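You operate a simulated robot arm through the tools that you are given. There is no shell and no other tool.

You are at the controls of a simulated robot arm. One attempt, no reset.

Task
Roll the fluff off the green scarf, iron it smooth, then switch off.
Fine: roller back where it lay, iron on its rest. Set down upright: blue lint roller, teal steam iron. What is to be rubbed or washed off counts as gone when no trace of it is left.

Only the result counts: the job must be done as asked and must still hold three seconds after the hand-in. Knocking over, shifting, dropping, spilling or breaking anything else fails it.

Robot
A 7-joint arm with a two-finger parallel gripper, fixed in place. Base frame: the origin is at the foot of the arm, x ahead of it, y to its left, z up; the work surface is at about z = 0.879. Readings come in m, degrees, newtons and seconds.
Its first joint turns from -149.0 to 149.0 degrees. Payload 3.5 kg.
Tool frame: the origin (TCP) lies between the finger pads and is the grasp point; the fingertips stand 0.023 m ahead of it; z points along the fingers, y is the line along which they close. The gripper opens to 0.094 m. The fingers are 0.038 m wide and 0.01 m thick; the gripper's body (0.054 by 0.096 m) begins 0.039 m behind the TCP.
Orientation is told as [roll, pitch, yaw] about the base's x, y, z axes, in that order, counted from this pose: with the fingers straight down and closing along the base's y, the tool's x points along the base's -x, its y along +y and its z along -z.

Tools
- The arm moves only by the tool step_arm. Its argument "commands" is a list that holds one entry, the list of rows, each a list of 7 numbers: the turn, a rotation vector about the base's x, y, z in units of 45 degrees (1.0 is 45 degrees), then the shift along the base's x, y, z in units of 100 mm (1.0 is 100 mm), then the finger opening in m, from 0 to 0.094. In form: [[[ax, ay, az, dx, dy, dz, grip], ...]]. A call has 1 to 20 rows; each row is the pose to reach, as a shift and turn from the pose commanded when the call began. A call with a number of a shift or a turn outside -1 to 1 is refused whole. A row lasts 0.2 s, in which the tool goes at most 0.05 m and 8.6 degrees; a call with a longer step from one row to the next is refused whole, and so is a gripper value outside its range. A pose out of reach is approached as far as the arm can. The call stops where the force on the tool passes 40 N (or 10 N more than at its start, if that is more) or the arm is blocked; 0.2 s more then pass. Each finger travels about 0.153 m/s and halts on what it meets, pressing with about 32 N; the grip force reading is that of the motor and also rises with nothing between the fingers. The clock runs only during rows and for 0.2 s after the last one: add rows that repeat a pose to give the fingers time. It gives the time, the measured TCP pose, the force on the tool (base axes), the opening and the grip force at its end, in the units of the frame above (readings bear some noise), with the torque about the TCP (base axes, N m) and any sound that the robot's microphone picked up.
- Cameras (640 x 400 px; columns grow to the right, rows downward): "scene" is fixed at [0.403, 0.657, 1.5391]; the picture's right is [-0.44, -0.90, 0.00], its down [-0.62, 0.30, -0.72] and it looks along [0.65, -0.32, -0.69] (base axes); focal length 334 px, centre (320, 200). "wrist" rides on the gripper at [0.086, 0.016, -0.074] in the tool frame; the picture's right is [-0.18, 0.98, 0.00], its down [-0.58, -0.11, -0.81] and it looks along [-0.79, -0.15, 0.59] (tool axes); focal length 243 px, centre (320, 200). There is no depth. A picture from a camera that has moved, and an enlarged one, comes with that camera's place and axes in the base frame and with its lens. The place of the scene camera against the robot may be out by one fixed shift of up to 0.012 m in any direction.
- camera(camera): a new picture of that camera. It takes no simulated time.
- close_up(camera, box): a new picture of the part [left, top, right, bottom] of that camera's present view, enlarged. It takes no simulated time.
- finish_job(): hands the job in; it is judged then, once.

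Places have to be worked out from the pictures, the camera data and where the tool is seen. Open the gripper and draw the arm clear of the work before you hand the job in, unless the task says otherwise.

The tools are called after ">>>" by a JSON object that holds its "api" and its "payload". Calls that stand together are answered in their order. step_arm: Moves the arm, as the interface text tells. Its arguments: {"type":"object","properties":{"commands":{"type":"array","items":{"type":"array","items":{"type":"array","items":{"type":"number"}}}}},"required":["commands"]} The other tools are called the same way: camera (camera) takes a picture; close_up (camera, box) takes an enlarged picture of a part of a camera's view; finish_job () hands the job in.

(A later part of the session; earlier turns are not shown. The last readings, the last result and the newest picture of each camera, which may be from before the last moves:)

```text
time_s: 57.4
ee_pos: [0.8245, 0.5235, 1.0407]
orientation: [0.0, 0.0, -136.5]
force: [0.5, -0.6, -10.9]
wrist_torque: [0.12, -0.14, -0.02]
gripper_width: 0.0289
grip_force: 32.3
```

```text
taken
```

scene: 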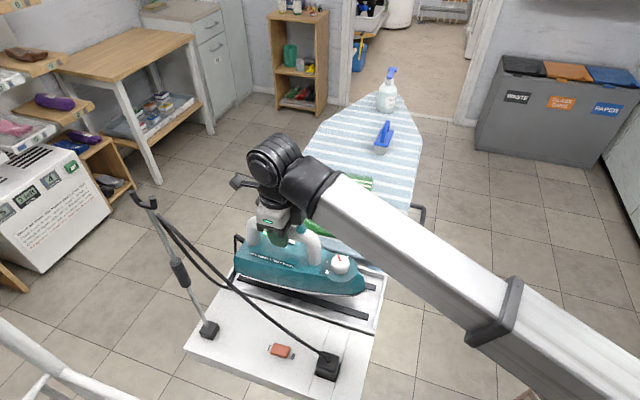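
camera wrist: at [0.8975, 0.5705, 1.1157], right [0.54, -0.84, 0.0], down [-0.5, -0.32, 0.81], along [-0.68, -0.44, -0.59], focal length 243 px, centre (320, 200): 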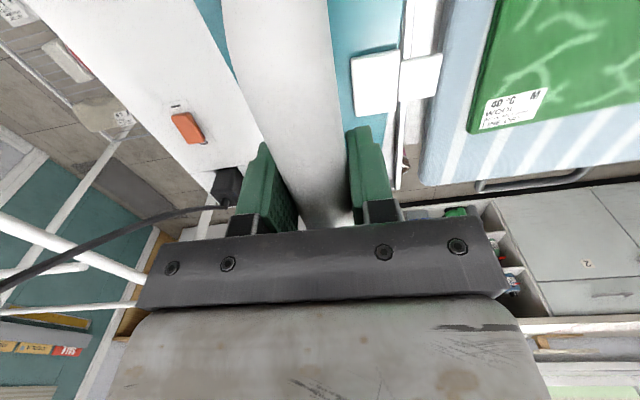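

The iron weighs about 1.1 kg, hangs level. I carry it over the near part of the scarf.

>>> {"api": "step_arm", "payload": {"commands": [[[0, 0, 0, 0, 0, 0.2, 0], [0, 0, 0, 0.15, -0.2, 0.3, 0], [0, 0, 0, 0.35, -0.45, 0.3, 0], [0, 0, 0, 0.5, -0.7, 0.3, 0], [0, 0, 0, 0.55, -0.8, 0.3, 0], [0, 0, 0, 0.55, -0.8, 0.3, 0]]]}}

>>> {"api": "step_arm", "payload": {"commands": [[[0, 0, 0, 0.15, -0.2, 0, 0], [0, 0, 0, 0.35, -0.5, 0, 0], [0, 0, 0, 0.55, -0.81, 0, 0], [0, 0, 0, 0.55, -0.81, 0, 0]]]}}

>>> {"api": "camera", "payload": {"camera": "wrist"}}

>>> {"api": "camera", "payload": {"camera": "scene"}}

```text
time_s: 58.8
ee_pos: [0.8803, 0.4437, 1.0704]
orientation: [-0.1, 0.0, -136.6]
force: [0.7, -0.2, -10.8]
wrist_torque: [0.15, -0.14, 0.0]
gripper_width: 0.0287
grip_force: 32.1
```

```text
time_s: 59.8
ee_pos: [0.937, 0.3628, 1.0699]
orientation: [0.1, -0.1, -136.5]
force: [-0.3, 1.4, -12.0]
wrist_torque: [0.15, -0.15, 0.0]
gripper_width: 0.0287
grip_force: 31.8
```

```text
taken
camera wrist: at [1.0089, 0.4103, 1.1454], right [0.54, -0.84, 0.0], down [-0.5, -0.32, 0.81], along [-0.68, -0.44, -0.59], focal length 243 px, centre (320, 200)
```

wrist: 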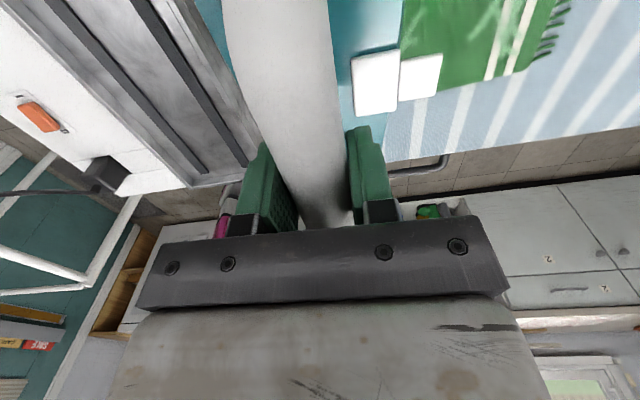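

```text
taken
```

scene: 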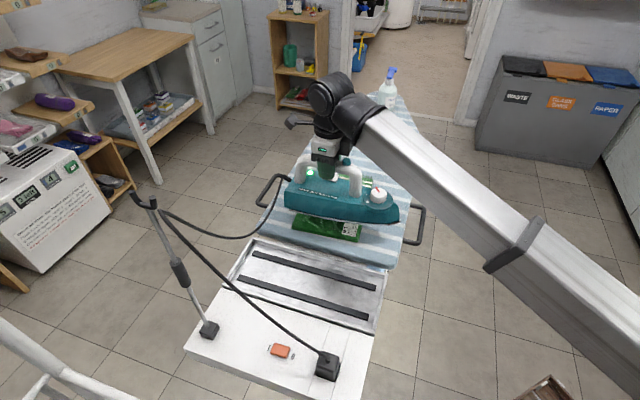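

The iron hovers above the near half of the scarf. I lower it carefully, looking for contact.

>>> {"api": "step_arm", "payload": {"commands": [[[0, 0, 0, 0, 0, -0.2, 0], [0, 0, 0, 0, 0, -0.4, 0], [0, 0, 0, 0, 0, -0.5, 0], [0, 0, 0, 0, 0, -0.55, 0], [0, 0, 0, 0, 0, -0.6, 0]]]}}

>>> {"api": "close_up", "payload": {"camera": "scene", "box": [250, 120, 430, 260]}}

```text
time_s: 61.0
ee_pos: [0.9362, 0.362, 1.0145]
orientation: [0.1, 0.2, -136.5]
force: [3.9, -2.7, 27.1]
wrist_torque: [-0.03, -0.01, -0.31]
gripper_width: 0.0287
grip_force: 32.1
```

```text
2.86 times, centred on (340, 190) of scene
camera zoom: at [0.403, 0.657, 1.5391], right [-0.44, -0.9, 0.0], down [-0.62, 0.3, -0.72], along [0.65, -0.32, -0.69], focal length 955 px, centre (263, 229)
```

zoom: 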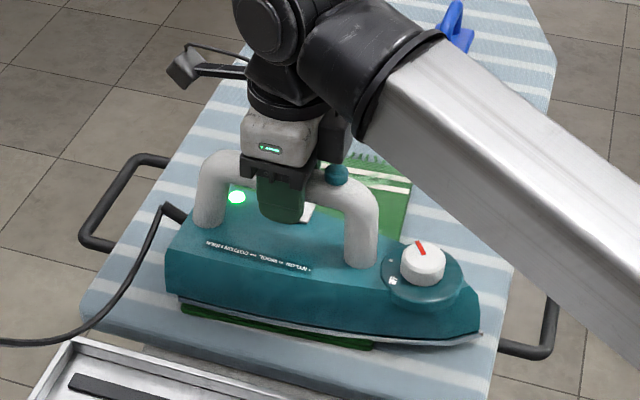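

The sole is flat on the cloth, pressing ~38 N, so I ease up by 3 mm and slide: first slightly towards the near edge, then along the scarf.

>>> {"api": "step_arm", "payload": {"commands": [[[0, 0, 0, -0.04, 0.04, 0.03, 0], [0, 0, 0, -0.08, 0.085, 0.03, 0], [0, 0, 0, 0, 0, 0.03, 0], [0, 0, 0, 0.07, -0.072, 0.03, 0], [0, 0, 0, 0.14, -0.144, 0.03, 0], [0, 0, 0, 0.21, -0.217, 0.03, 0], [0, 0, 0, 0.277, -0.289, 0.03, 0], [0, 0, 0, 0.346, -0.361, 0.03, 0], [0, 0, 0, 0.415, -0.433, 0.03, 0], [0, 0, 0, 0.484, -0.505, 0.03, 0], [0, 0, 0, 0.554, -0.578, 0.03, 0]]]}}

>>> {"api": "camera", "payload": {"camera": "wrist"}}

>>> {"api": "close_up", "payload": {"camera": "scene", "box": [250, 120, 430, 260]}}

```text
time_s: 63.4
ee_pos: [0.9908, 0.3035, 1.0139]
orientation: [0.0, -0.1, -136.5]
force: [0.0, -0.8, -8.1]
wrist_torque: [-0.07, 0.02, -0.02]
gripper_width: 0.0286
grip_force: 32.0
```

```text
taken
camera wrist: at [1.0635, 0.3515, 1.0888], right [0.54, -0.84, 0.0], down [-0.5, -0.32, 0.81], along [-0.68, -0.44, -0.59], focal length 243 px, centre (320, 200)
```

wrist: 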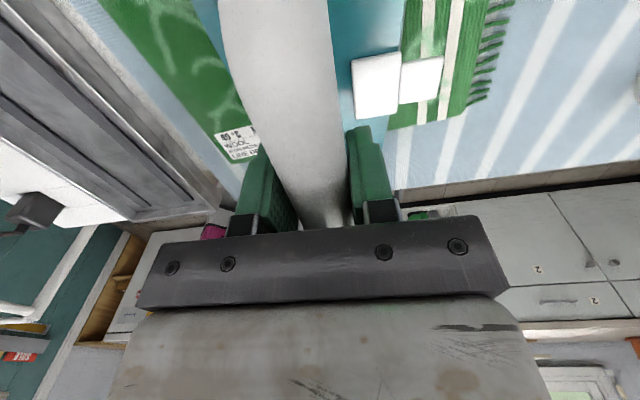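

```text
2.86 times, centred on (340, 190) of scene
camera zoom: at [0.403, 0.657, 1.5391], right [-0.44, -0.9, 0.0], down [-0.62, 0.3, -0.72], along [0.65, -0.32, -0.69], focal length 955 px, centre (263, 229)
```

zoom: 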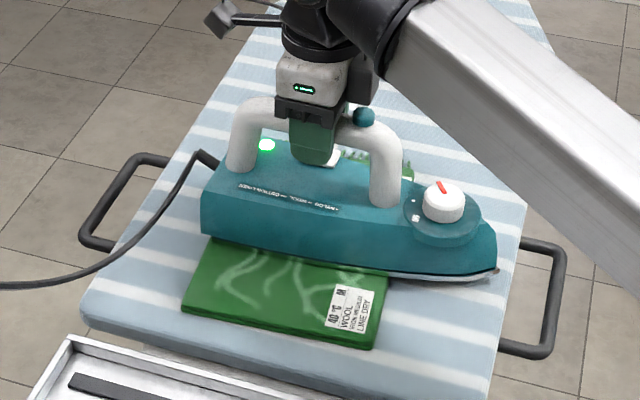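

The press was too light (about 3 N) and creases remain. I press 2 mm more and slide back slowly to the near edge.

>>> {"api": "step_arm", "payload": {"commands": [[[0, 0, 0, 0, 0, -0.02, 0], [0, 0, 0, -0.07, 0.072, -0.02, 0], [0, 0, 0, -0.14, 0.144, -0.02, 0], [0, 0, 0, -0.21, 0.217, -0.02, 0], [0, 0, 0, -0.277, 0.289, -0.02, 0], [0, 0, 0, -0.346, 0.361, -0.02, 0], [0, 0, 0, -0.415, 0.433, -0.02, 0], [0, 0, 0, -0.484, 0.505, -0.02, 0], [0, 0, 0, -0.554, 0.578, -0.02, 0], [0, 0, 0, -0.623, 0.65, -0.02, 0]]]}}

>>> {"api": "step_arm", "payload": {"commands": [[[0, 0, 0, 0.07, -0.072, 0, 0], [0, 0, 0, 0.14, -0.144, 0, 0], [0, 0, 0, 0.21, -0.217, 0, 0], [0, 0, 0, 0.277, -0.289, 0, 0], [0, 0, 0, 0.346, -0.361, 0, 0], [0, 0, 0, 0.415, -0.433, 0, 0], [0, 0, 0, 0.484, -0.505, 0, 0], [0, 0, 0, 0.554, -0.578, 0, 0], [0, 0, 0, 0.623, -0.65, 0, 0], [0, 0, 0, 0.692, -0.722, 0, 0], [0, 0, 0, 0.761, -0.794, 0, 0]]]}}

>>> {"api": "close_up", "payload": {"camera": "scene", "box": [250, 120, 430, 260]}}

>>> {"api": "camera", "payload": {"camera": "wrist"}}

```text
time_s: 65.6
ee_pos: [0.9268, 0.3706, 1.0124]
orientation: [0.1, 0.0, -136.5]
force: [3.6, -4.5, 9.6]
wrist_torque: [-0.32, 0.23, 0.21]
gripper_width: 0.0285
grip_force: 32.0
```

```text
time_s: 68.0
ee_pos: [1.0036, 0.2912, 1.0127]
orientation: [0.1, 0.0, -136.5]
force: [-5.8, 6.2, 13.7]
wrist_torque: [-0.1, -0.16, -0.09]
gripper_width: 0.0287
grip_force: 32.2
```

```text
2.86 times, centred on (340, 190) of scene
camera zoom: at [0.403, 0.657, 1.5391], right [-0.44, -0.9, 0.0], down [-0.62, 0.3, -0.72], along [0.65, -0.32, -0.69], focal length 955 px, centre (263, 229)
```

zoom: 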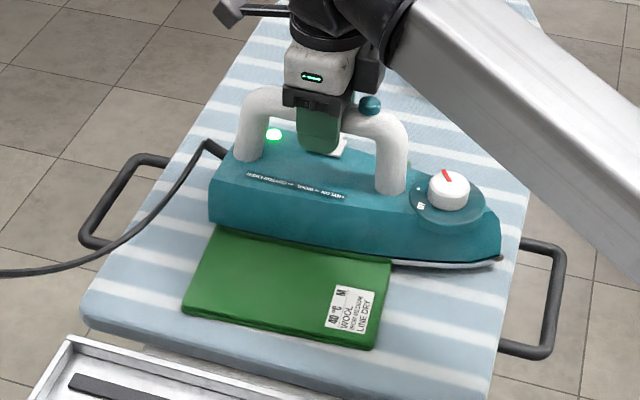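

```text
taken
camera wrist: at [1.0764, 0.3374, 1.0877], right [0.54, -0.84, 0.0], down [-0.5, -0.32, 0.81], along [-0.68, -0.44, -0.59], focal length 243 px, centre (320, 200)
```

wrist: 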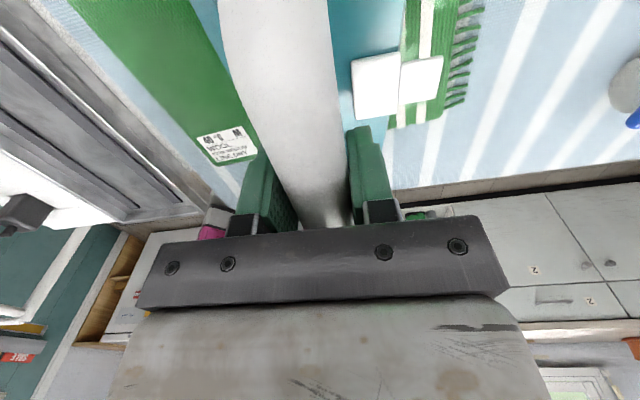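

The near half is smooth. I continue on to the far end of the scarf, same press, and come back.

>>> {"api": "step_arm", "payload": {"commands": [[[0, 0, 0, 0.07, -0.072, 0, 0], [0, 0, 0, 0.14, -0.144, 0, 0], [0, 0, 0, 0.21, -0.217, 0, 0], [0, 0, 0, 0.277, -0.289, 0, 0], [0, 0, 0, 0.346, -0.361, 0, 0], [0, 0, 0, 0.415, -0.433, 0, 0], [0, 0, 0, 0.47, -0.49, 0, 0]]]}}

>>> {"api": "close_up", "payload": {"camera": "scene", "box": [250, 120, 430, 260]}}

>>> {"api": "camera", "payload": {"camera": "wrist"}}

```text
time_s: 69.6
ee_pos: [1.0506, 0.2408, 1.0119]
orientation: [0.1, 0.0, -136.5]
force: [-4.4, 4.0, 11.5]
wrist_torque: [-0.01, 0.04, -0.06]
gripper_width: 0.0285
grip_force: 31.7
```

```text
2.86 times, centred on (340, 190) of scene
camera zoom: at [0.403, 0.657, 1.5391], right [-0.44, -0.9, 0.0], down [-0.62, 0.3, -0.72], along [0.65, -0.32, -0.69], focal length 955 px, centre (263, 229)
```

zoom: 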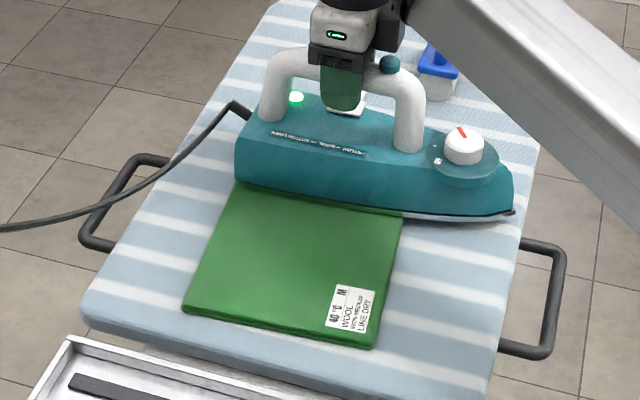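

```text
taken
camera wrist: at [1.1234, 0.2878, 1.0876], right [0.54, -0.84, 0.0], down [-0.5, -0.32, 0.81], along [-0.68, -0.44, -0.59], focal length 243 px, centre (320, 200)
```

wrist: 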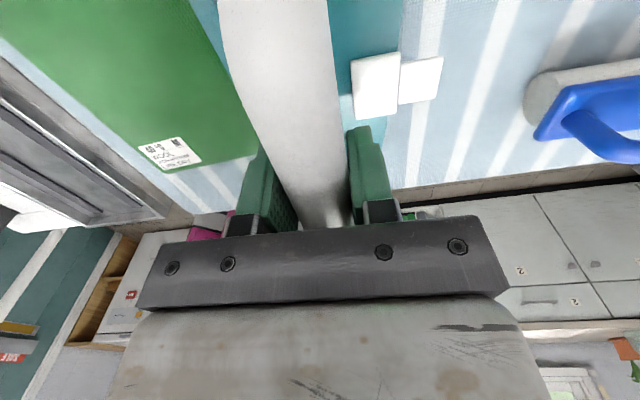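

Only the strip beneath the iron is unseen. I slide back and lift to inspect.

>>> {"api": "step_arm", "payload": {"commands": [[[0, 0, 0, -0.07, 0.072, 0, 0], [0, 0, 0, -0.14, 0.144, 0, 0], [0, 0, 0, -0.21, 0.217, 0, 0], [0, 0, 0, -0.277, 0.289, 0, 0], [0, 0, 0, -0.346, 0.361, 0, 0], [0, 0, 0, -0.415, 0.433, 0, 0], [0, 0, 0, -0.484, 0.505, 0, 0], [0, 0, 0, -0.55, 0.58, 0.1, 0], [0, 0, 0, -0.6, 0.63, 0.4, 0], [0, 0, 0, -0.6, 0.63, 0.6, 0], [0, 0, 0, -0.6, 0.63, 0.6, 0]]]}}

>>> {"api": "close_up", "payload": {"camera": "scene", "box": [250, 120, 430, 260]}}

>>> {"api": "camera", "payload": {"camera": "wrist"}}

```text
time_s: 72.0
ee_pos: [0.9917, 0.3055, 1.0701]
orientation: [0.0, -0.1, -136.6]
force: [-0.3, -0.1, -10.0]
wrist_torque: [0.15, -0.19, -0.02]
gripper_width: 0.0287
grip_force: 31.9
```

```text
2.86 times, centred on (340, 190) of scene
camera zoom: at [0.403, 0.657, 1.5391], right [-0.44, -0.9, 0.0], down [-0.62, 0.3, -0.72], along [0.65, -0.32, -0.69], focal length 955 px, centre (263, 229)
```

zoom: 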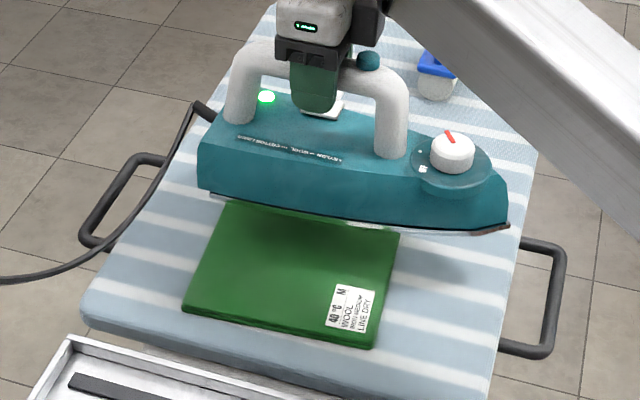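

```text
taken
camera wrist: at [1.0635, 0.3519, 1.1465], right [0.54, -0.84, 0.0], down [-0.5, -0.32, 0.81], along [-0.68, -0.44, -0.59], focal length 243 px, centre (320, 200)
```

wrist: 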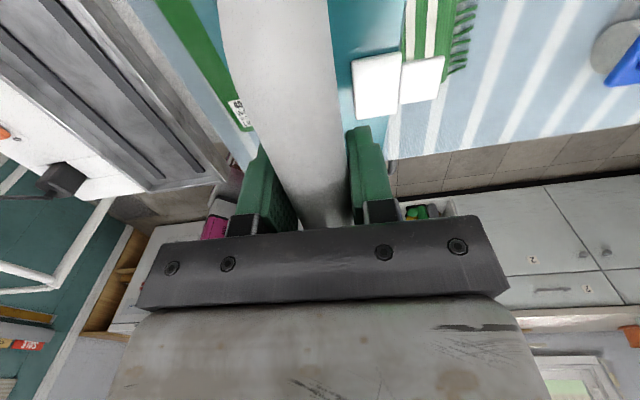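

I move the iron back above its rest, which also clears the view of the scarf.

>>> {"api": "step_arm", "payload": {"commands": [[[0, 0, 0, -0.2, 0.25, 0, 0], [0, 0, 0, -0.4, 0.55, 0, 0], [0, 0, 0, -0.6, 0.85, 0, 0], [0, 0, 0, -0.7, 1, 0, 0], [0, 0, 0, -0.7, 1, 0, 0]]]}}

>>> {"api": "step_arm", "payload": {"commands": [[[0, 0, 0, -0.3, 0.4, 0, 0], [0, 0, 0, -0.6, 0.7, 0, 0], [0, 0, 0, -0.9, 1, 0, 0], [0, 0, 0, -0.96, 1, 0, 0], [0, 0, 0, -0.96, 1, 0, 0]]]}}

>>> {"api": "camera", "payload": {"camera": "scene"}}

>>> {"api": "camera", "payload": {"camera": "wrist"}}

```text
time_s: 73.2
ee_pos: [0.9212, 0.4045, 1.0725]
orientation: [0.0, 0.0, -136.5]
force: [0.6, 0.1, -10.3]
wrist_torque: [0.17, -0.18, 0.01]
gripper_width: 0.0284
grip_force: 32.1
```

```text
time_s: 74.4
ee_pos: [0.8248, 0.5059, 1.0701]
orientation: [0.0, 0.0, -136.4]
force: [0.2, -0.4, -10.7]
wrist_torque: [0.13, -0.14, 0.02]
gripper_width: 0.0287
grip_force: 32.3
```

```text
taken
```

scene: 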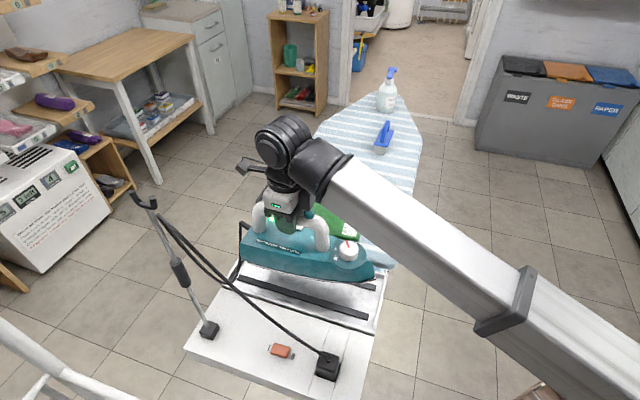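

```text
taken
camera wrist: at [0.8971, 0.5528, 1.1465], right [0.54, -0.84, 0.0], down [-0.5, -0.32, 0.81], along [-0.68, -0.44, -0.59], focal length 243 px, centre (320, 200)
```

wrist: 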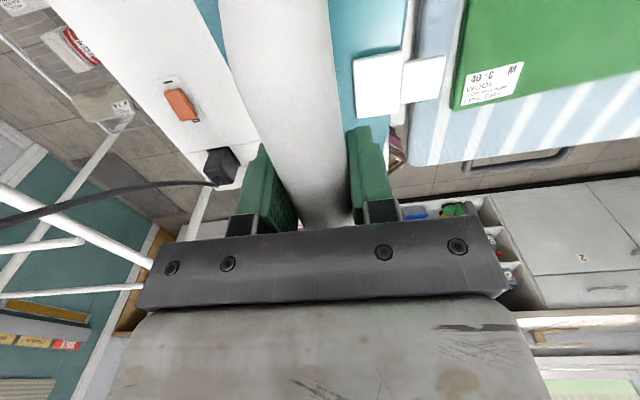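

The iron is still level in the hand. I align with the original rest position (0.826, 0.523) and lower it.

>>> {"api": "step_arm", "payload": {"commands": [[[0, 0, 0, 0.01, 0.1, 0, 0], [0, 0, 0, 0.012, 0.174, -0.2, 0], [0, 0, 0, 0.012, 0.174, -0.4, 0], [0, 0, 0, 0.012, 0.174, -0.55, 0], [0, 0, 0, 0.012, 0.174, -0.65, 0], [0, 0, 0, 0.012, 0.174, -0.68, 0], [0, 0, 0, 0.012, 0.174, -0.68, 0]]]}}

>>> {"api": "close_up", "payload": {"camera": "scene", "box": [220, 210, 420, 335]}}

>>> {"api": "camera", "payload": {"camera": "wrist"}}

```text
time_s: 76.0
ee_pos: [0.8264, 0.5232, 1.0029]
orientation: [0.1, 0.0, -136.5]
force: [-0.4, -0.3, -10.9]
wrist_torque: [0.2, -0.17, 0.0]
gripper_width: 0.0288
grip_force: 31.3
```

```text
3.20 times, centred on (320, 272) of scene
camera zoom: at [0.403, 0.657, 1.5391], right [-0.44, -0.9, 0.0], down [-0.62, 0.3, -0.72], along [0.65, -0.32, -0.69], focal length 1070 px, centre (320, -32)
```

zoom: 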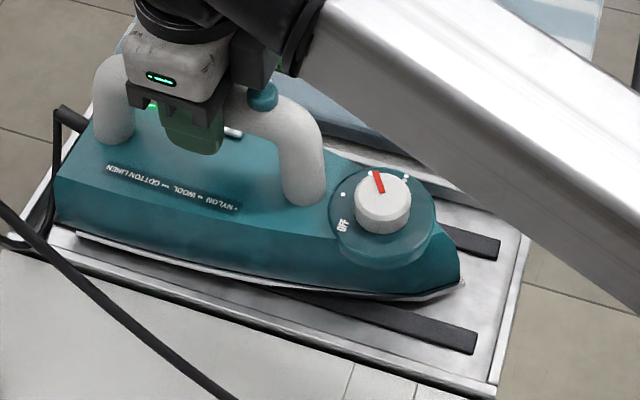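

```text
taken
camera wrist: at [0.899, 0.5693, 1.0782], right [0.54, -0.84, 0.0], down [-0.5, -0.32, 0.81], along [-0.68, -0.44, -0.59], focal length 243 px, centre (320, 200)
```

wrist: 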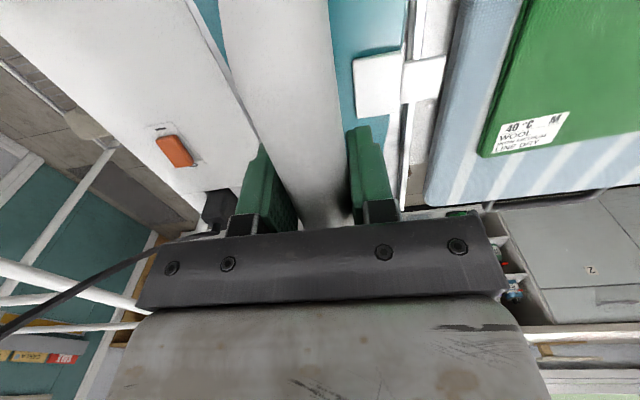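

The iron matches its original outline to a few pixels and is 2–3 mm above the rest. I lower the last bit gently.

>>> {"api": "step_arm", "payload": {"commands": [[[0, 0, 0, 0, 0, -0.01, 0], [0, 0, 0, 0, 0, -0.02, 0], [0, 0, 0, 0, 0, -0.03, 0], [0, 0, 0, 0, 0, -0.03, 0]]]}}

```text
time_s: 77.0
ee_pos: [0.8267, 0.5222, 1.0003]
orientation: [-0.1, 0.1, -136.5]
force: [0.0, -0.4, -11.0]
wrist_torque: [0.19, -0.18, -0.02]
gripper_width: 0.0286
grip_force: 32.0
```

>>> {"api": "step_arm", "payload": {"commands": [[[0, 0, 0, 0, 0, -0.01, 0], [0, 0, 0, 0, 0, -0.02, 0], [0, 0, 0, 0, 0, -0.025, 0], [0, 0, 0, 0, 0, -0.025, 0]]]}}

>>> {"api": "close_up", "payload": {"camera": "scene", "box": [220, 210, 420, 335]}}

```text
time_s: 78.0
ee_pos: [0.8266, 0.5226, 0.9985]
orientation: [0.1, 0.1, -136.5]
force: [7.8, 1.1, 8.2]
wrist_torque: [-0.43, 0.71, 0.14]
gripper_width: 0.0287
grip_force: 31.8
```

```text
3.20 times, centred on (320, 272) of scene
camera zoom: at [0.403, 0.657, 1.5391], right [-0.44, -0.9, 0.0], down [-0.62, 0.3, -0.72], along [0.65, -0.32, -0.69], focal length 1070 px, centre (320, -32)
```

zoom: 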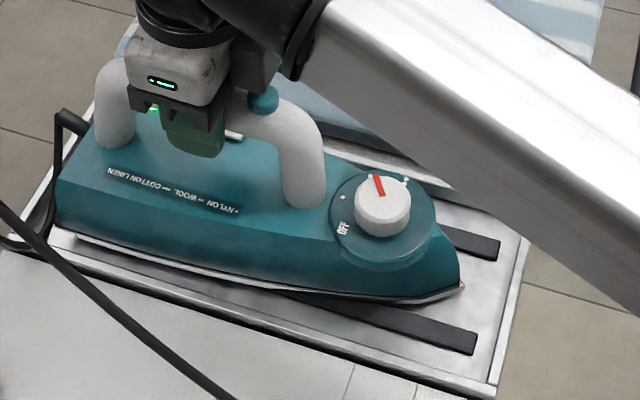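

The iron is on the rest (some side load from pressing). I ease up 1 mm and open the fingers.

>>> {"api": "step_arm", "payload": {"commands": [[[0, 0, 0, 0, 0, 0.01, 0], [0, 0, 0, 0, 0, 0.012, 0.01], [0, 0, 0, 0, 0, 0.012, 0.03], [0, 0, 0, 0, 0, 0.012, 0.045], [0, 0, 0, 0, 0, 0.012, 0.07], [0, 0, 0, 0, 0, 0.012, 0.09], [0, 0, 0, 0, 0, 0.012, 0.09]]]}}

>>> {"api": "close_up", "payload": {"camera": "scene", "box": [220, 210, 420, 335]}}

>>> {"api": "camera", "payload": {"camera": "wrist"}}

```text
time_s: 79.6
ee_pos: [0.8267, 0.5214, 1.0001]
orientation: [0.1, 0.0, -136.4]
force: [1.3, -0.2, -1.1]
wrist_torque: [-0.01, 0.01, 0.01]
gripper_width: 0.09
grip_force: 0.2
```

```text
3.20 times, centred on (320, 272) of scene
camera zoom: at [0.403, 0.657, 1.5391], right [-0.44, -0.9, 0.0], down [-0.62, 0.3, -0.72], along [0.65, -0.32, -0.69], focal length 1070 px, centre (320, -32)
```

zoom: 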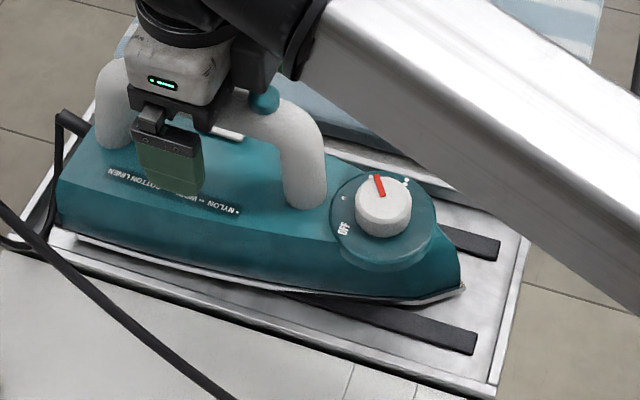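

```text
taken
camera wrist: at [0.899, 0.5687, 1.0747], right [0.54, -0.84, 0.0], down [-0.5, -0.32, 0.81], along [-0.68, -0.44, -0.59], focal length 243 px, centre (320, 200)
```

wrist: 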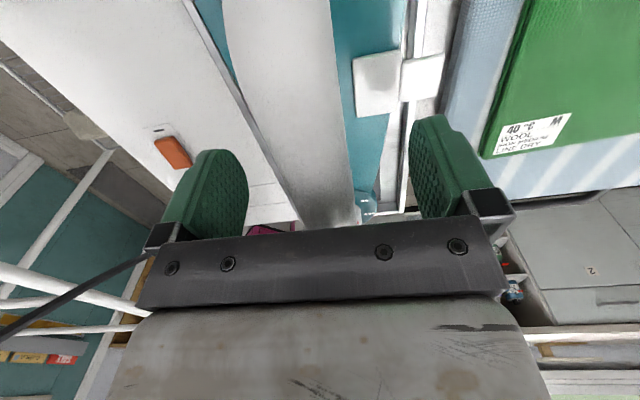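

Released cleanly on the rest. I rise straight up and clear the view for inspecting the scarf.

>>> {"api": "step_arm", "payload": {"commands": [[[0, 0, 0, 0, 0, 0.2, 0.094], [0, 0, 0, 0, 0, 0.5, 0.094], [0, 0, 0, 0, 0, 0.8, 0.094], [0, 0, 0, 0, 0, 1, 0.094]]]}}

>>> {"api": "step_arm", "payload": {"commands": [[[0, 0, 0, 0.2, 0.2, 0.3, 0.094], [0, 0, 0, 0.5, 0.3, 0.6, 0.094], [0, 0, 0, 0.8, 0.3, 0.8, 0.094], [0, 0, 0, 1, 0.3, 0.8, 0.094], [0, 0, 0, 1, 0.3, 0.8, 0.094]]]}}

>>> {"api": "camera", "payload": {"camera": "scene"}}

>>> {"api": "camera", "payload": {"camera": "wrist"}}

```text
time_s: 80.6
ee_pos: [0.8275, 0.5222, 1.0994]
orientation: [0.0, -0.1, -136.5]
force: [-0.1, 0.2, 0.4]
wrist_torque: [0.01, -0.01, 0.01]
gripper_width: 0.0942
grip_force: 0.1
```

```text
time_s: 81.8
ee_pos: [0.9261, 0.5517, 1.18]
orientation: [0.0, 0.0, -136.5]
force: [0.4, -0.4, -0.2]
wrist_torque: [0.0, 0.02, 0.0]
gripper_width: 0.0938
grip_force: 0.0
```

```text
taken
```

scene: 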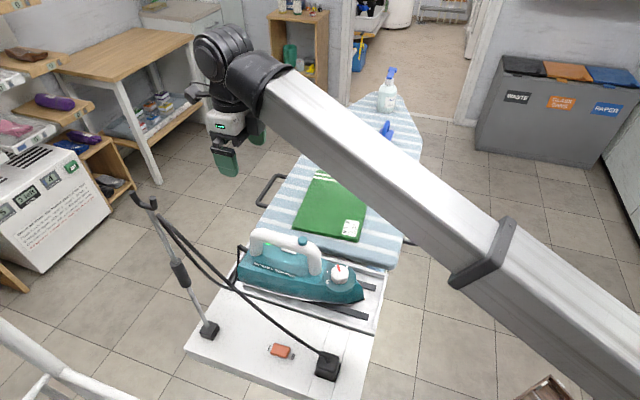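

```text
taken
camera wrist: at [0.9993, 0.599, 1.2553], right [0.54, -0.84, 0.0], down [-0.5, -0.32, 0.81], along [-0.68, -0.44, -0.59], focal length 243 px, centre (320, 200)
```

wrist: 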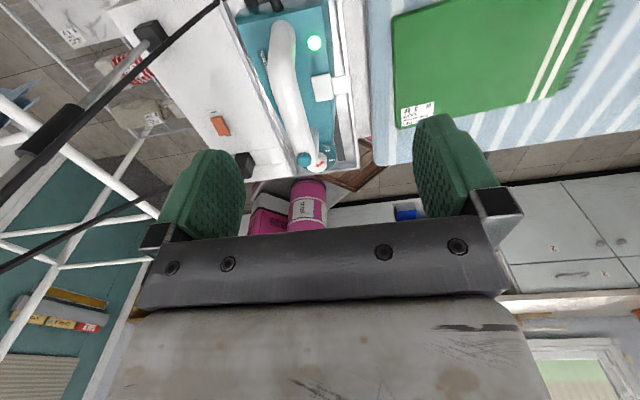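

Now I zoom in on the scarf for remaining creases or fluff.

>>> {"api": "close_up", "payload": {"camera": "wrist", "box": [380, 0, 630, 135]}}

>>> {"api": "close_up", "payload": {"camera": "scene", "box": [285, 165, 375, 245]}}

>>> {"api": "close_up", "payload": {"camera": "scene", "box": [185, 300, 365, 390]}}

```text
2.56 times, centred on (505, 68) of wrist
camera zoom: at [0.9993, 0.599, 1.2553], right [0.54, -0.84, 0.0], down [-0.5, -0.32, 0.81], along [-0.68, -0.44, -0.59], focal length 621 px, centre (-154, 539)
```

zoom: 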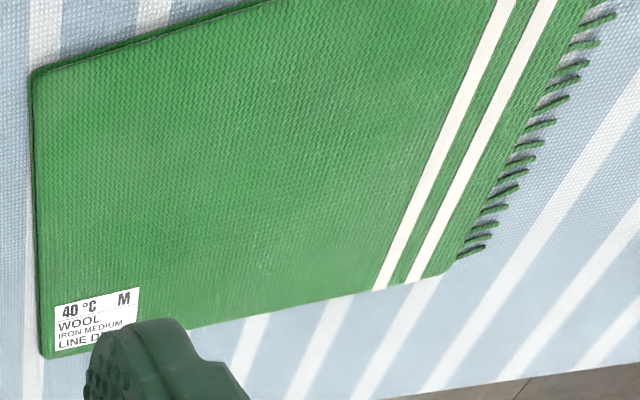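

```text
5.00 times, centred on (330, 205) of scene
camera zoom: at [0.403, 0.657, 1.5391], right [-0.44, -0.9, 0.0], down [-0.62, 0.3, -0.72], along [0.65, -0.32, -0.69], focal length 1672 px, centre (270, 175)
```

zoom: 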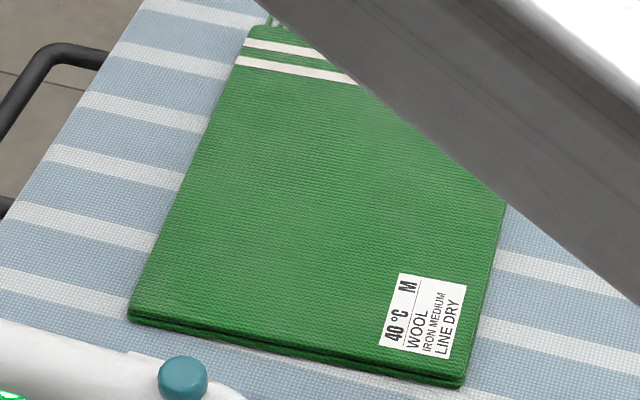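

```text
3.56 times, centred on (275, 345) of scene
camera zoom: at [0.403, 0.657, 1.5391], right [-0.44, -0.9, 0.0], down [-0.62, 0.3, -0.72], along [0.65, -0.32, -0.69], focal length 1189 px, centre (480, -316)
```

zoom: 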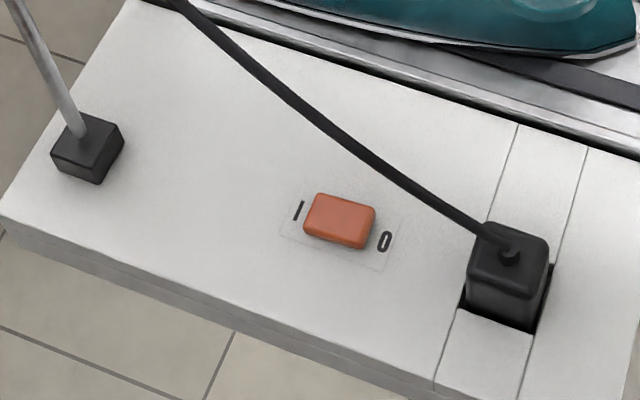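

The scarf is smooth and clean. Now the switch: I look at it closely from the wrist camera to see its type and state.

>>> {"api": "close_up", "payload": {"camera": "wrist", "box": [190, 95, 270, 155]}}

>>> {"api": "close_up", "payload": {"camera": "scene", "box": [260, 335, 305, 365]}}

>>> {"api": "close_up", "payload": {"camera": "wrist", "box": [400, 30, 560, 130]}}

```text
6.67 times, centred on (230, 125) of wrist
camera zoom: at [0.9993, 0.599, 1.2553], right [0.54, -0.84, 0.0], down [-0.5, -0.32, 0.81], along [-0.68, -0.44, -0.59], focal length 1618 px, centre (920, 700)
```

zoom: 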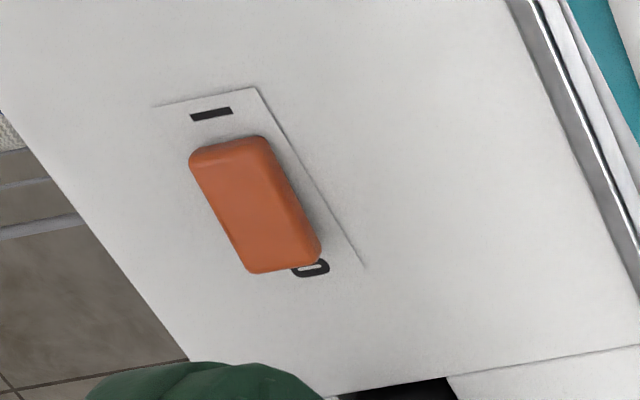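

```text
13.33 times, centred on (282, 350) of scene
camera zoom: at [0.403, 0.657, 1.5391], right [-0.44, -0.9, 0.0], down [-0.62, 0.3, -0.72], along [0.65, -0.32, -0.69], focal length 4458 px, centre (820, -1800)
```

zoom: 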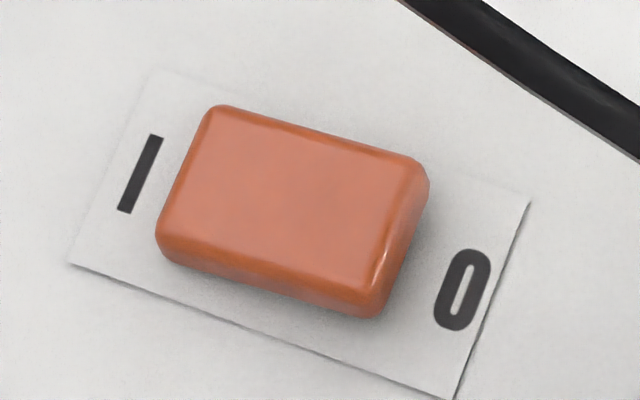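

```text
4.00 times, centred on (480, 80) of wrist
camera zoom: at [0.9993, 0.599, 1.2553], right [0.54, -0.84, 0.0], down [-0.5, -0.32, 0.81], along [-0.68, -0.44, -0.59], focal length 970 px, centre (-320, 680)
```

zoom: 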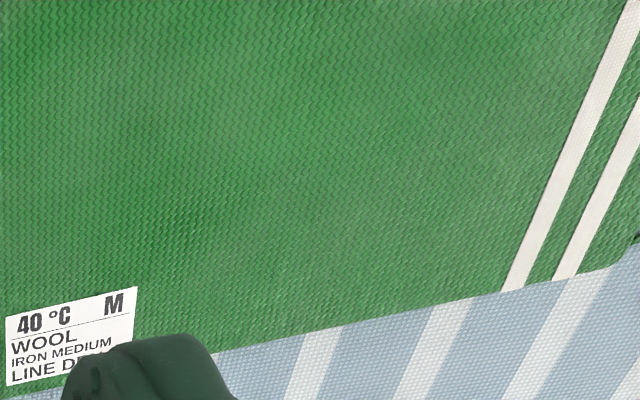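

The rocker's I end is down; it must be pressed at the 0 end (around (0.663, 0.592)). The cord seems to pass right above it, so I will come in tilted from the free outer side; first I retract from the iron at height.

>>> {"api": "step_arm", "payload": {"commands": [[[0, 0, 0, -0.3, -0.1, 0.1, 0.06], [0, 0, 0, -0.6, -0.2, 0.2, 0.03], [0, 0, 0, -0.9, -0.3, 0.2, 0.0], [0, 0, 0, -1, -0.4, 0.2, 0.0]]]}}

>>> {"api": "step_arm", "payload": {"commands": [[[0, 0, 0, -0.3, -0.1, 0, 0.0], [0, 0, 0, -0.6, -0.2, 0, 0.0], [0, 0, 0, -0.9, -0.3, 0, 0.0], [0, 0, 0, -1, -0.3, 0, 0.0]]]}}

>>> {"api": "step_arm", "payload": {"commands": [[[0, 0, 0.18, -0.3, 0, 0, 0.0], [0, 0, 0.36, -0.6, 0, 0, 0.0], [0, 0, 0.54, -0.9, 0, 0, 0.0], [0, 0, 0.72, -1, 0, 0, 0.0], [0, 0, 0.9, -1, 0, 0, 0.0], [0, 0, 1, -1, 0, 0, 0.0]]]}}

>>> {"api": "camera", "payload": {"camera": "scene"}}

>>> {"api": "camera", "payload": {"camera": "wrist"}}

```text
time_s: 82.8
ee_pos: [0.826, 0.5114, 1.1994]
orientation: [0.1, 0.0, -136.5]
force: [-0.1, -0.1, -0.6]
wrist_torque: [0.01, 0.02, -0.03]
gripper_width: 0.0
grip_force: 31.6
```

```text
time_s: 83.8
ee_pos: [0.7271, 0.4834, 1.1944]
orientation: [0.2, 0.6, -136.5]
force: [0.6, -0.2, 0.0]
wrist_torque: [0.0, -0.01, -0.02]
gripper_width: 0.0
grip_force: 32.1
out of reach, approached as far as the arm can: row 4
```

```text
time_s: 85.2
ee_pos: [0.6353, 0.4883, 1.1757]
orientation: [1.4, 1.0, -91.3]
force: [-0.1, -1.0, 0.3]
wrist_torque: [0.01, 0.02, 0.0]
gripper_width: 0.0003
grip_force: 31.8
out of reach, approached as far as the arm can: row 1, 2, 3, 4, 5, 6
```

```text
taken
```

scene: 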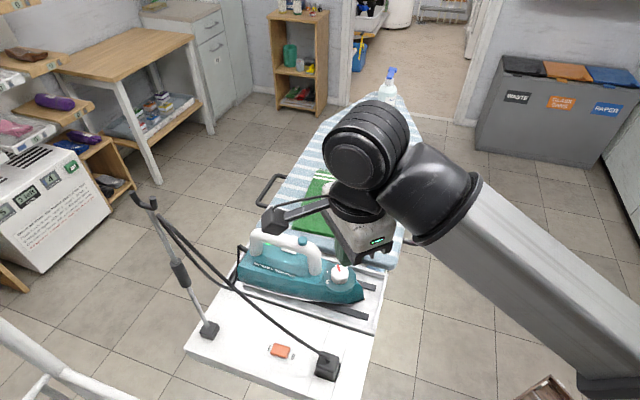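

```text
taken
camera wrist: at [0.6509, 0.5718, 1.2539], right [0.98, -0.21, 0.02], down [-0.14, -0.59, 0.79], along [-0.15, -0.78, -0.61], focal length 243 px, centre (320, 200)
```

wrist: 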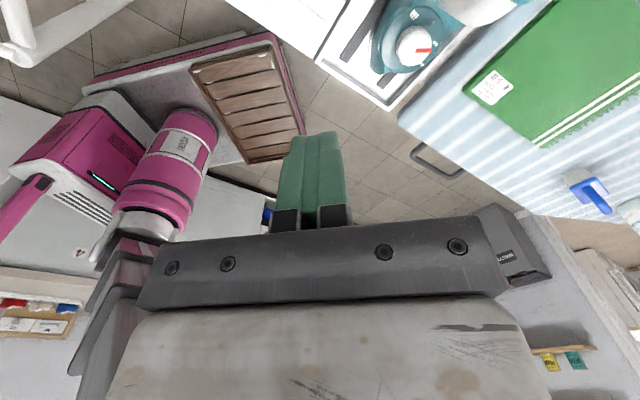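

The arm cannot fold that close at this height; I lower a bit and correct the pose.

>>> {"api": "step_arm", "payload": {"commands": [[[0, 0, 0, 0, 0, -0.3, 0.0], [0, 0, 0, 0, 0, -0.6, 0.0], [0, 0, 0, 0, 0, -0.9, 0.0], [0, 0, 0, 0, 0, -0.9, 0.0]]]}}

>>> {"api": "camera", "payload": {"camera": "scene"}}

```text
time_s: 86.2
ee_pos: [0.6364, 0.489, 1.0857]
orientation: [0.0, 0.0, -91.5]
force: [0.6, -0.1, -1.0]
wrist_torque: [-0.01, -0.03, 0.02]
gripper_width: 0.0002
grip_force: 32.1
```

```text
taken
```

scene: 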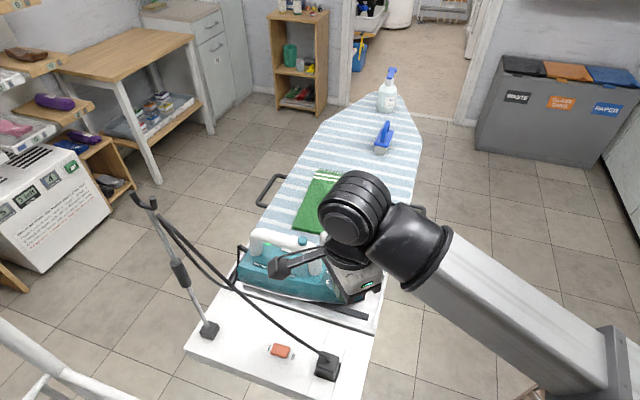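

Pose is clean now. I turn the hand to -46° (camera to the outer side) and cross to the outer side of the cord near the plug at height.

>>> {"api": "step_arm", "payload": {"commands": [[[0, 0, 0.18, 0, 0, 0, 0.0], [0, 0, 0.36, -0.1, 0.05, 0, 0.0], [0, 0, 0.54, -0.3, 0.2, 0, 0.0], [0, 0, 0.72, -0.5, 0.4, 0, 0.0], [0, 0, 0.9, -0.7, 0.6, 0, 0.0], [0, 0, 1, -0.9, 0.8, 0, 0.0], [0, 0, 1, -1, 0.94, 0, 0.0], [0, 0, 1, -1, 0.94, 0, 0.0]]]}}

>>> {"api": "camera", "payload": {"camera": "scene"}}

>>> {"api": "camera", "payload": {"camera": "wrist"}}

```text
time_s: 88.0
ee_pos: [0.5362, 0.5834, 1.0879]
orientation: [0.1, 0.1, -46.4]
force: [-0.4, -0.5, -0.7]
wrist_torque: [-0.01, 0.04, 0.02]
gripper_width: 0.0
grip_force: 32.0
```

```text
taken
```

scene: 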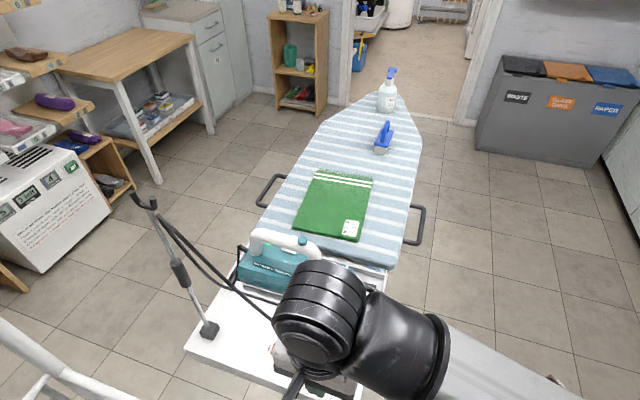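

```text
taken
camera wrist: at [0.4871, 0.6562, 1.162], right [0.84, 0.54, 0.0], down [0.32, -0.5, 0.81], along [0.44, -0.68, -0.59], focal length 243 px, centre (320, 200)
```

wrist: 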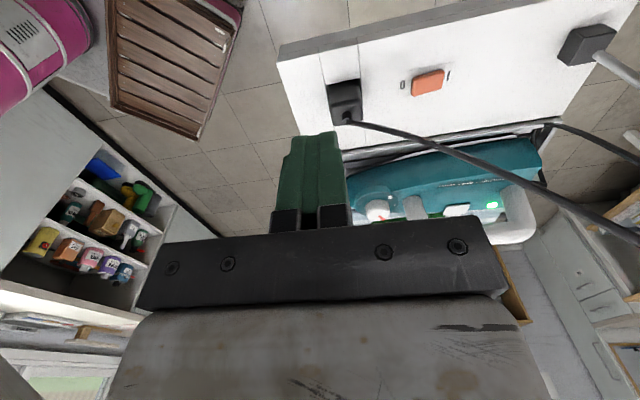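

Now I see it clearly: rocker at (0.669, 0.602) and the cord passing about 90 mm above it. From this outer side I tilt the hand 50° so that the fingers can reach in under the cord.

>>> {"api": "step_arm", "payload": {"commands": [[[-0.1337, -0.1282, 0, 0, 0, 0, 0.0], [-0.2673, -0.2563, 0, 0, 0, 0, 0.0], [-0.401, -0.3845, 0, 0, 0, 0, 0.0], [-0.5347, -0.5127, 0, 0, 0, 0, 0.0], [-0.6683, -0.6408, 0, 0, 0, 0, 0.0], [-0.802, -0.769, 0, 0, 0, 0, 0.0], [-0.802, -0.769, 0, 0, 0, 0, 0.0]]]}}

>>> {"api": "camera", "payload": {"camera": "wrist"}}

>>> {"api": "camera", "payload": {"camera": "scene"}}

```text
time_s: 89.6
ee_pos: [0.536, 0.5833, 1.0871]
orientation: [0.3, -50.1, -46.6]
force: [0.3, -0.7, -0.3]
wrist_torque: [0.02, 0.02, -0.02]
gripper_width: 0.0001
grip_force: 31.8
```

```text
taken
camera wrist: at [0.4687, 0.6743, 1.069], right [0.79, 0.59, 0.15], down [-0.25, 0.1, 0.96], along [0.56, -0.8, 0.23], focal length 243 px, centre (320, 200)
```

wrist: 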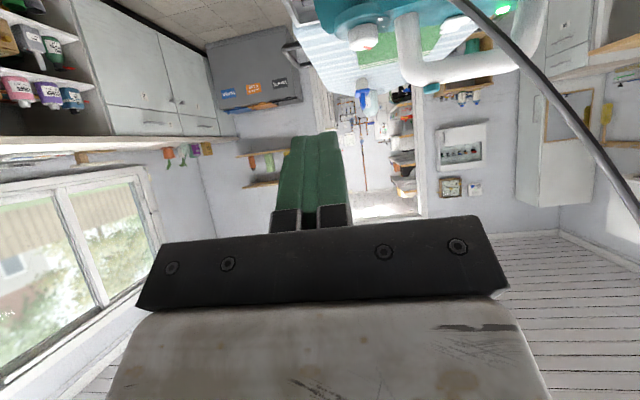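

```text
taken
```

scene: 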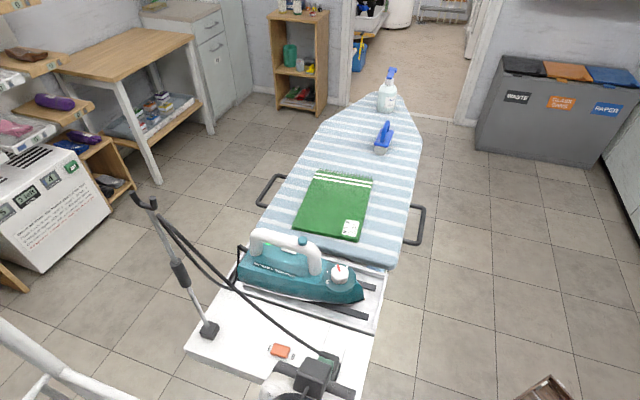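

The tilt is free. I move along to a hover point back along the finger axis, about 100 mm short of the rocker.

>>> {"api": "step_arm", "payload": {"commands": [[[0, 0, 0, 0.2, 0.2, -0.1, 0.0], [0, 0, 0, 0.45, 0.45, -0.3, 0.0], [0, 0, 0, 0.69, 0.69, -0.5, 0.0], [0, 0, 0, 0.69, 0.69, -0.8, 0.0], [0, 0, 0, 0.69, 0.69, -0.8, 0.0]]]}}

>>> {"api": "camera", "payload": {"camera": "scene"}}

>>> {"api": "camera", "payload": {"camera": "wrist"}}

>>> {"api": "close_up", "payload": {"camera": "scene", "box": [200, 280, 380, 400]}}

```text
time_s: 90.8
ee_pos: [0.6054, 0.6514, 1.0076]
orientation: [0.5, -50.0, -46.6]
force: [0.6, 0.0, 0.7]
wrist_torque: [-0.04, -0.02, -0.02]
gripper_width: 0.0
grip_force: 32.3
```

```text
taken
```

scene: 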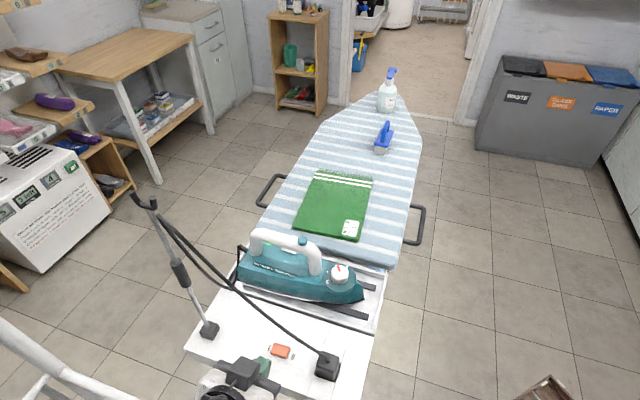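

```text
taken
camera wrist: at [0.5377, 0.7435, 0.9901], right [0.79, 0.59, 0.15], down [-0.25, 0.1, 0.96], along [0.56, -0.8, 0.23], focal length 243 px, centre (320, 200)
```

wrist: 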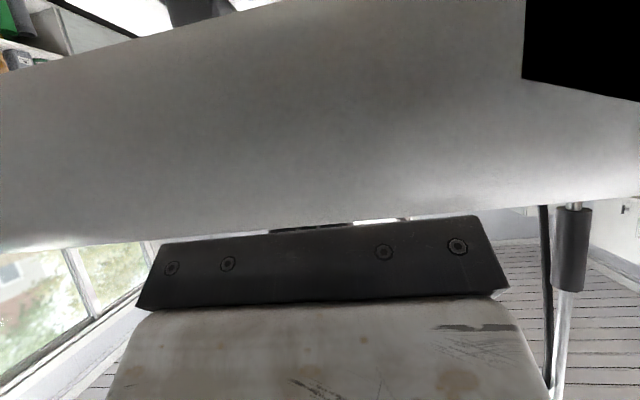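

```text
3.33 times, centred on (290, 340) of scene
camera zoom: at [0.403, 0.657, 1.5391], right [-0.44, -0.9, 0.0], down [-0.62, 0.3, -0.72], along [0.65, -0.32, -0.69], focal length 1115 px, centre (420, -267)
```

zoom: 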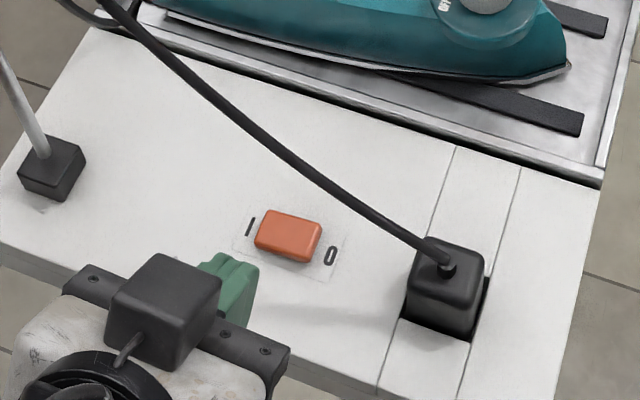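

The wrist view reveals a white rack tube right beside the camera (about s=-0.135, z≈1.0), so this 50° approach is too tight. I back out exactly the way I came.

>>> {"api": "step_arm", "payload": {"commands": [[[0, 0, 0, 0, 0, 0.3, 0.0], [0, 0, 0, -0.24, -0.24, 0.5, 0.0], [0, 0, 0, -0.49, -0.49, 0.7, 0.0], [0, 0, 0, -0.69, -0.69, 0.8, 0.0], [0, 0, 0, -0.69, -0.69, 0.8, 0.0]]]}}

>>> {"api": "camera", "payload": {"camera": "wrist"}}

```text
time_s: 92.0
ee_pos: [0.5348, 0.5813, 1.0857]
orientation: [0.2, -50.0, -46.6]
force: [0.9, -0.8, 0.4]
wrist_torque: [0.02, 0.02, 0.0]
gripper_width: 0.0
grip_force: 32.2
```

```text
taken
camera wrist: at [0.4679, 0.674, 1.0689], right [0.79, 0.59, 0.14], down [-0.25, 0.1, 0.96], along [0.56, -0.8, 0.23], focal length 243 px, centre (320, 200)
```

wrist: 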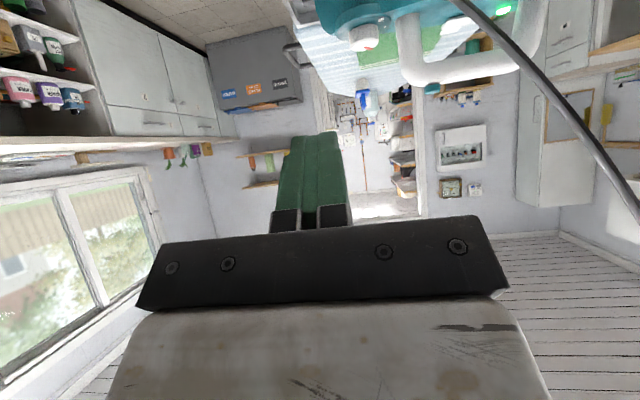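

I undo the 50° tilt here, where there is room, then turn the hand so that its camera faces +w and a small tilt with one opened finger can reach the rocker between cord and tube.

>>> {"api": "step_arm", "payload": {"commands": [[[0.1337, 0.1282, 0, 0, 0, 0, 0.0], [0.2673, 0.2563, 0, 0, 0, 0, 0.0], [0.401, 0.3845, 0, 0, 0, 0, 0.0], [0.5347, 0.5127, 0, 0, 0, 0, 0.0], [0.6683, 0.6408, 0, 0, 0, 0, 0.0], [0.802, 0.769, 0, 0, 0, 0, 0.0], [0.802, 0.769, 0, 0, 0, 0, 0.0]]]}}

>>> {"api": "step_arm", "payload": {"commands": [[[0, 0, -0.18, 0, 0, 0, 0.0], [0, 0, -0.36, 0, 0, 0, 0.0], [0, 0, -0.54, 0, 0, 0, 0.0], [0, 0, -0.72, 0, 0, 0, 0.0], [0, 0, -0.9, 0, 0, 0, 0.0], [0, 0, -1, 0, 0, 0, 0.0]]]}}

>>> {"api": "camera", "payload": {"camera": "wrist"}}

>>> {"api": "camera", "payload": {"camera": "scene"}}

```text
time_s: 93.6
ee_pos: [0.5354, 0.5815, 1.0865]
orientation: [0.0, 0.1, -46.6]
force: [-0.1, -0.5, 0.1]
wrist_torque: [0.02, 0.01, 0.01]
gripper_width: 0.0
grip_force: 31.8
```

```text
time_s: 95.0
ee_pos: [0.5357, 0.5821, 1.0868]
orientation: [0.0, -0.1, -91.6]
force: [-0.1, 0.1, 0.2]
wrist_torque: [-0.02, -0.02, 0.02]
gripper_width: 0.0002
grip_force: 32.2
```

```text
taken
camera wrist: at [0.5534, 0.6678, 1.1618], right [0.98, -0.21, 0.0], down [-0.13, -0.58, 0.81], along [-0.17, -0.79, -0.59], focal length 243 px, centre (320, 200)
```

wrist: 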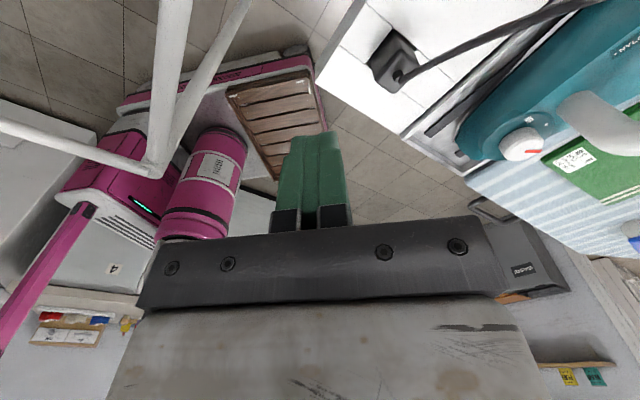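

```text
taken
```

scene: 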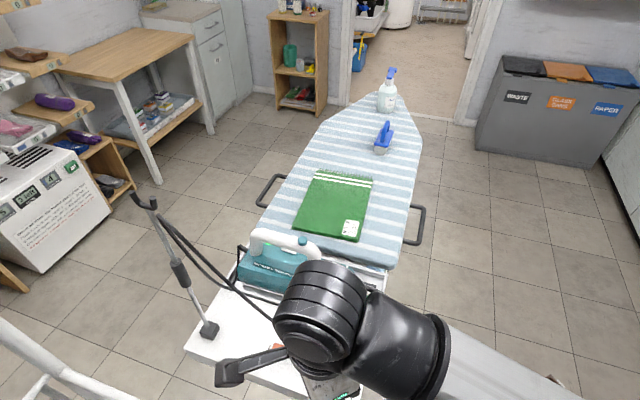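

The tube's place is confirmed (s≈-0.137, z≈1.0). I finish the turn to -136° and then tilt 17°.

>>> {"api": "step_arm", "payload": {"commands": [[[0, 0, -0.18, 0, 0, 0, 0.0], [0, 0, -0.36, 0, 0, 0, 0.0], [0, 0, -0.54, 0, 0, 0, 0.0], [0, 0, -0.72, 0, 0, 0, 0.0], [0, 0, -0.9, 0, 0, 0, 0.0], [0, 0, -0.99, 0, 0, 0, 0.0], [0, 0, -0.99, 0, 0, 0, 0.0]]]}}

>>> {"api": "camera", "payload": {"camera": "wrist"}}

>>> {"api": "camera", "payload": {"camera": "scene"}}

```text
time_s: 96.6
ee_pos: [0.5418, 0.577, 1.0877]
orientation: [0.1, 0.0, -128.7]
force: [-0.3, -0.3, 0.4]
wrist_torque: [0.0, -0.01, 0.0]
gripper_width: 0.0001
grip_force: 32.6
out of reach, approached as far as the arm can: row 5, 6, 7
```

```text
taken
camera wrist: at [0.6064, 0.634, 1.1617], right [0.65, -0.76, 0.0], down [-0.45, -0.38, 0.81], along [-0.61, -0.53, -0.59], focal length 243 px, centre (320, 200)
```

wrist: 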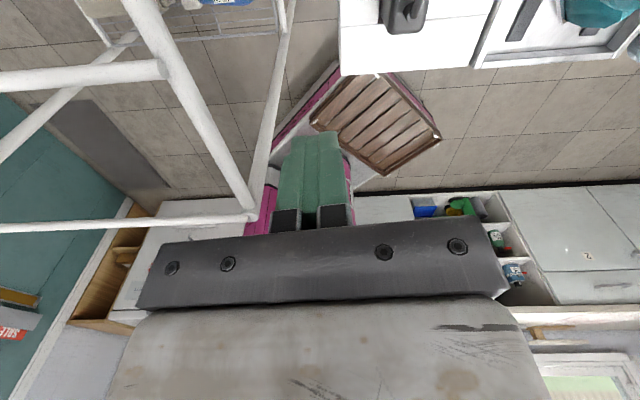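

```text
taken
```

scene: 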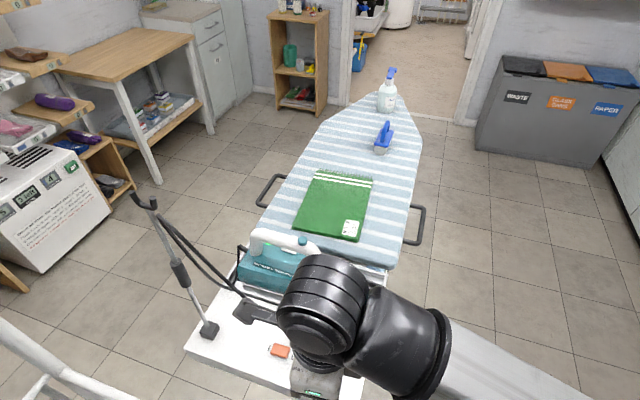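

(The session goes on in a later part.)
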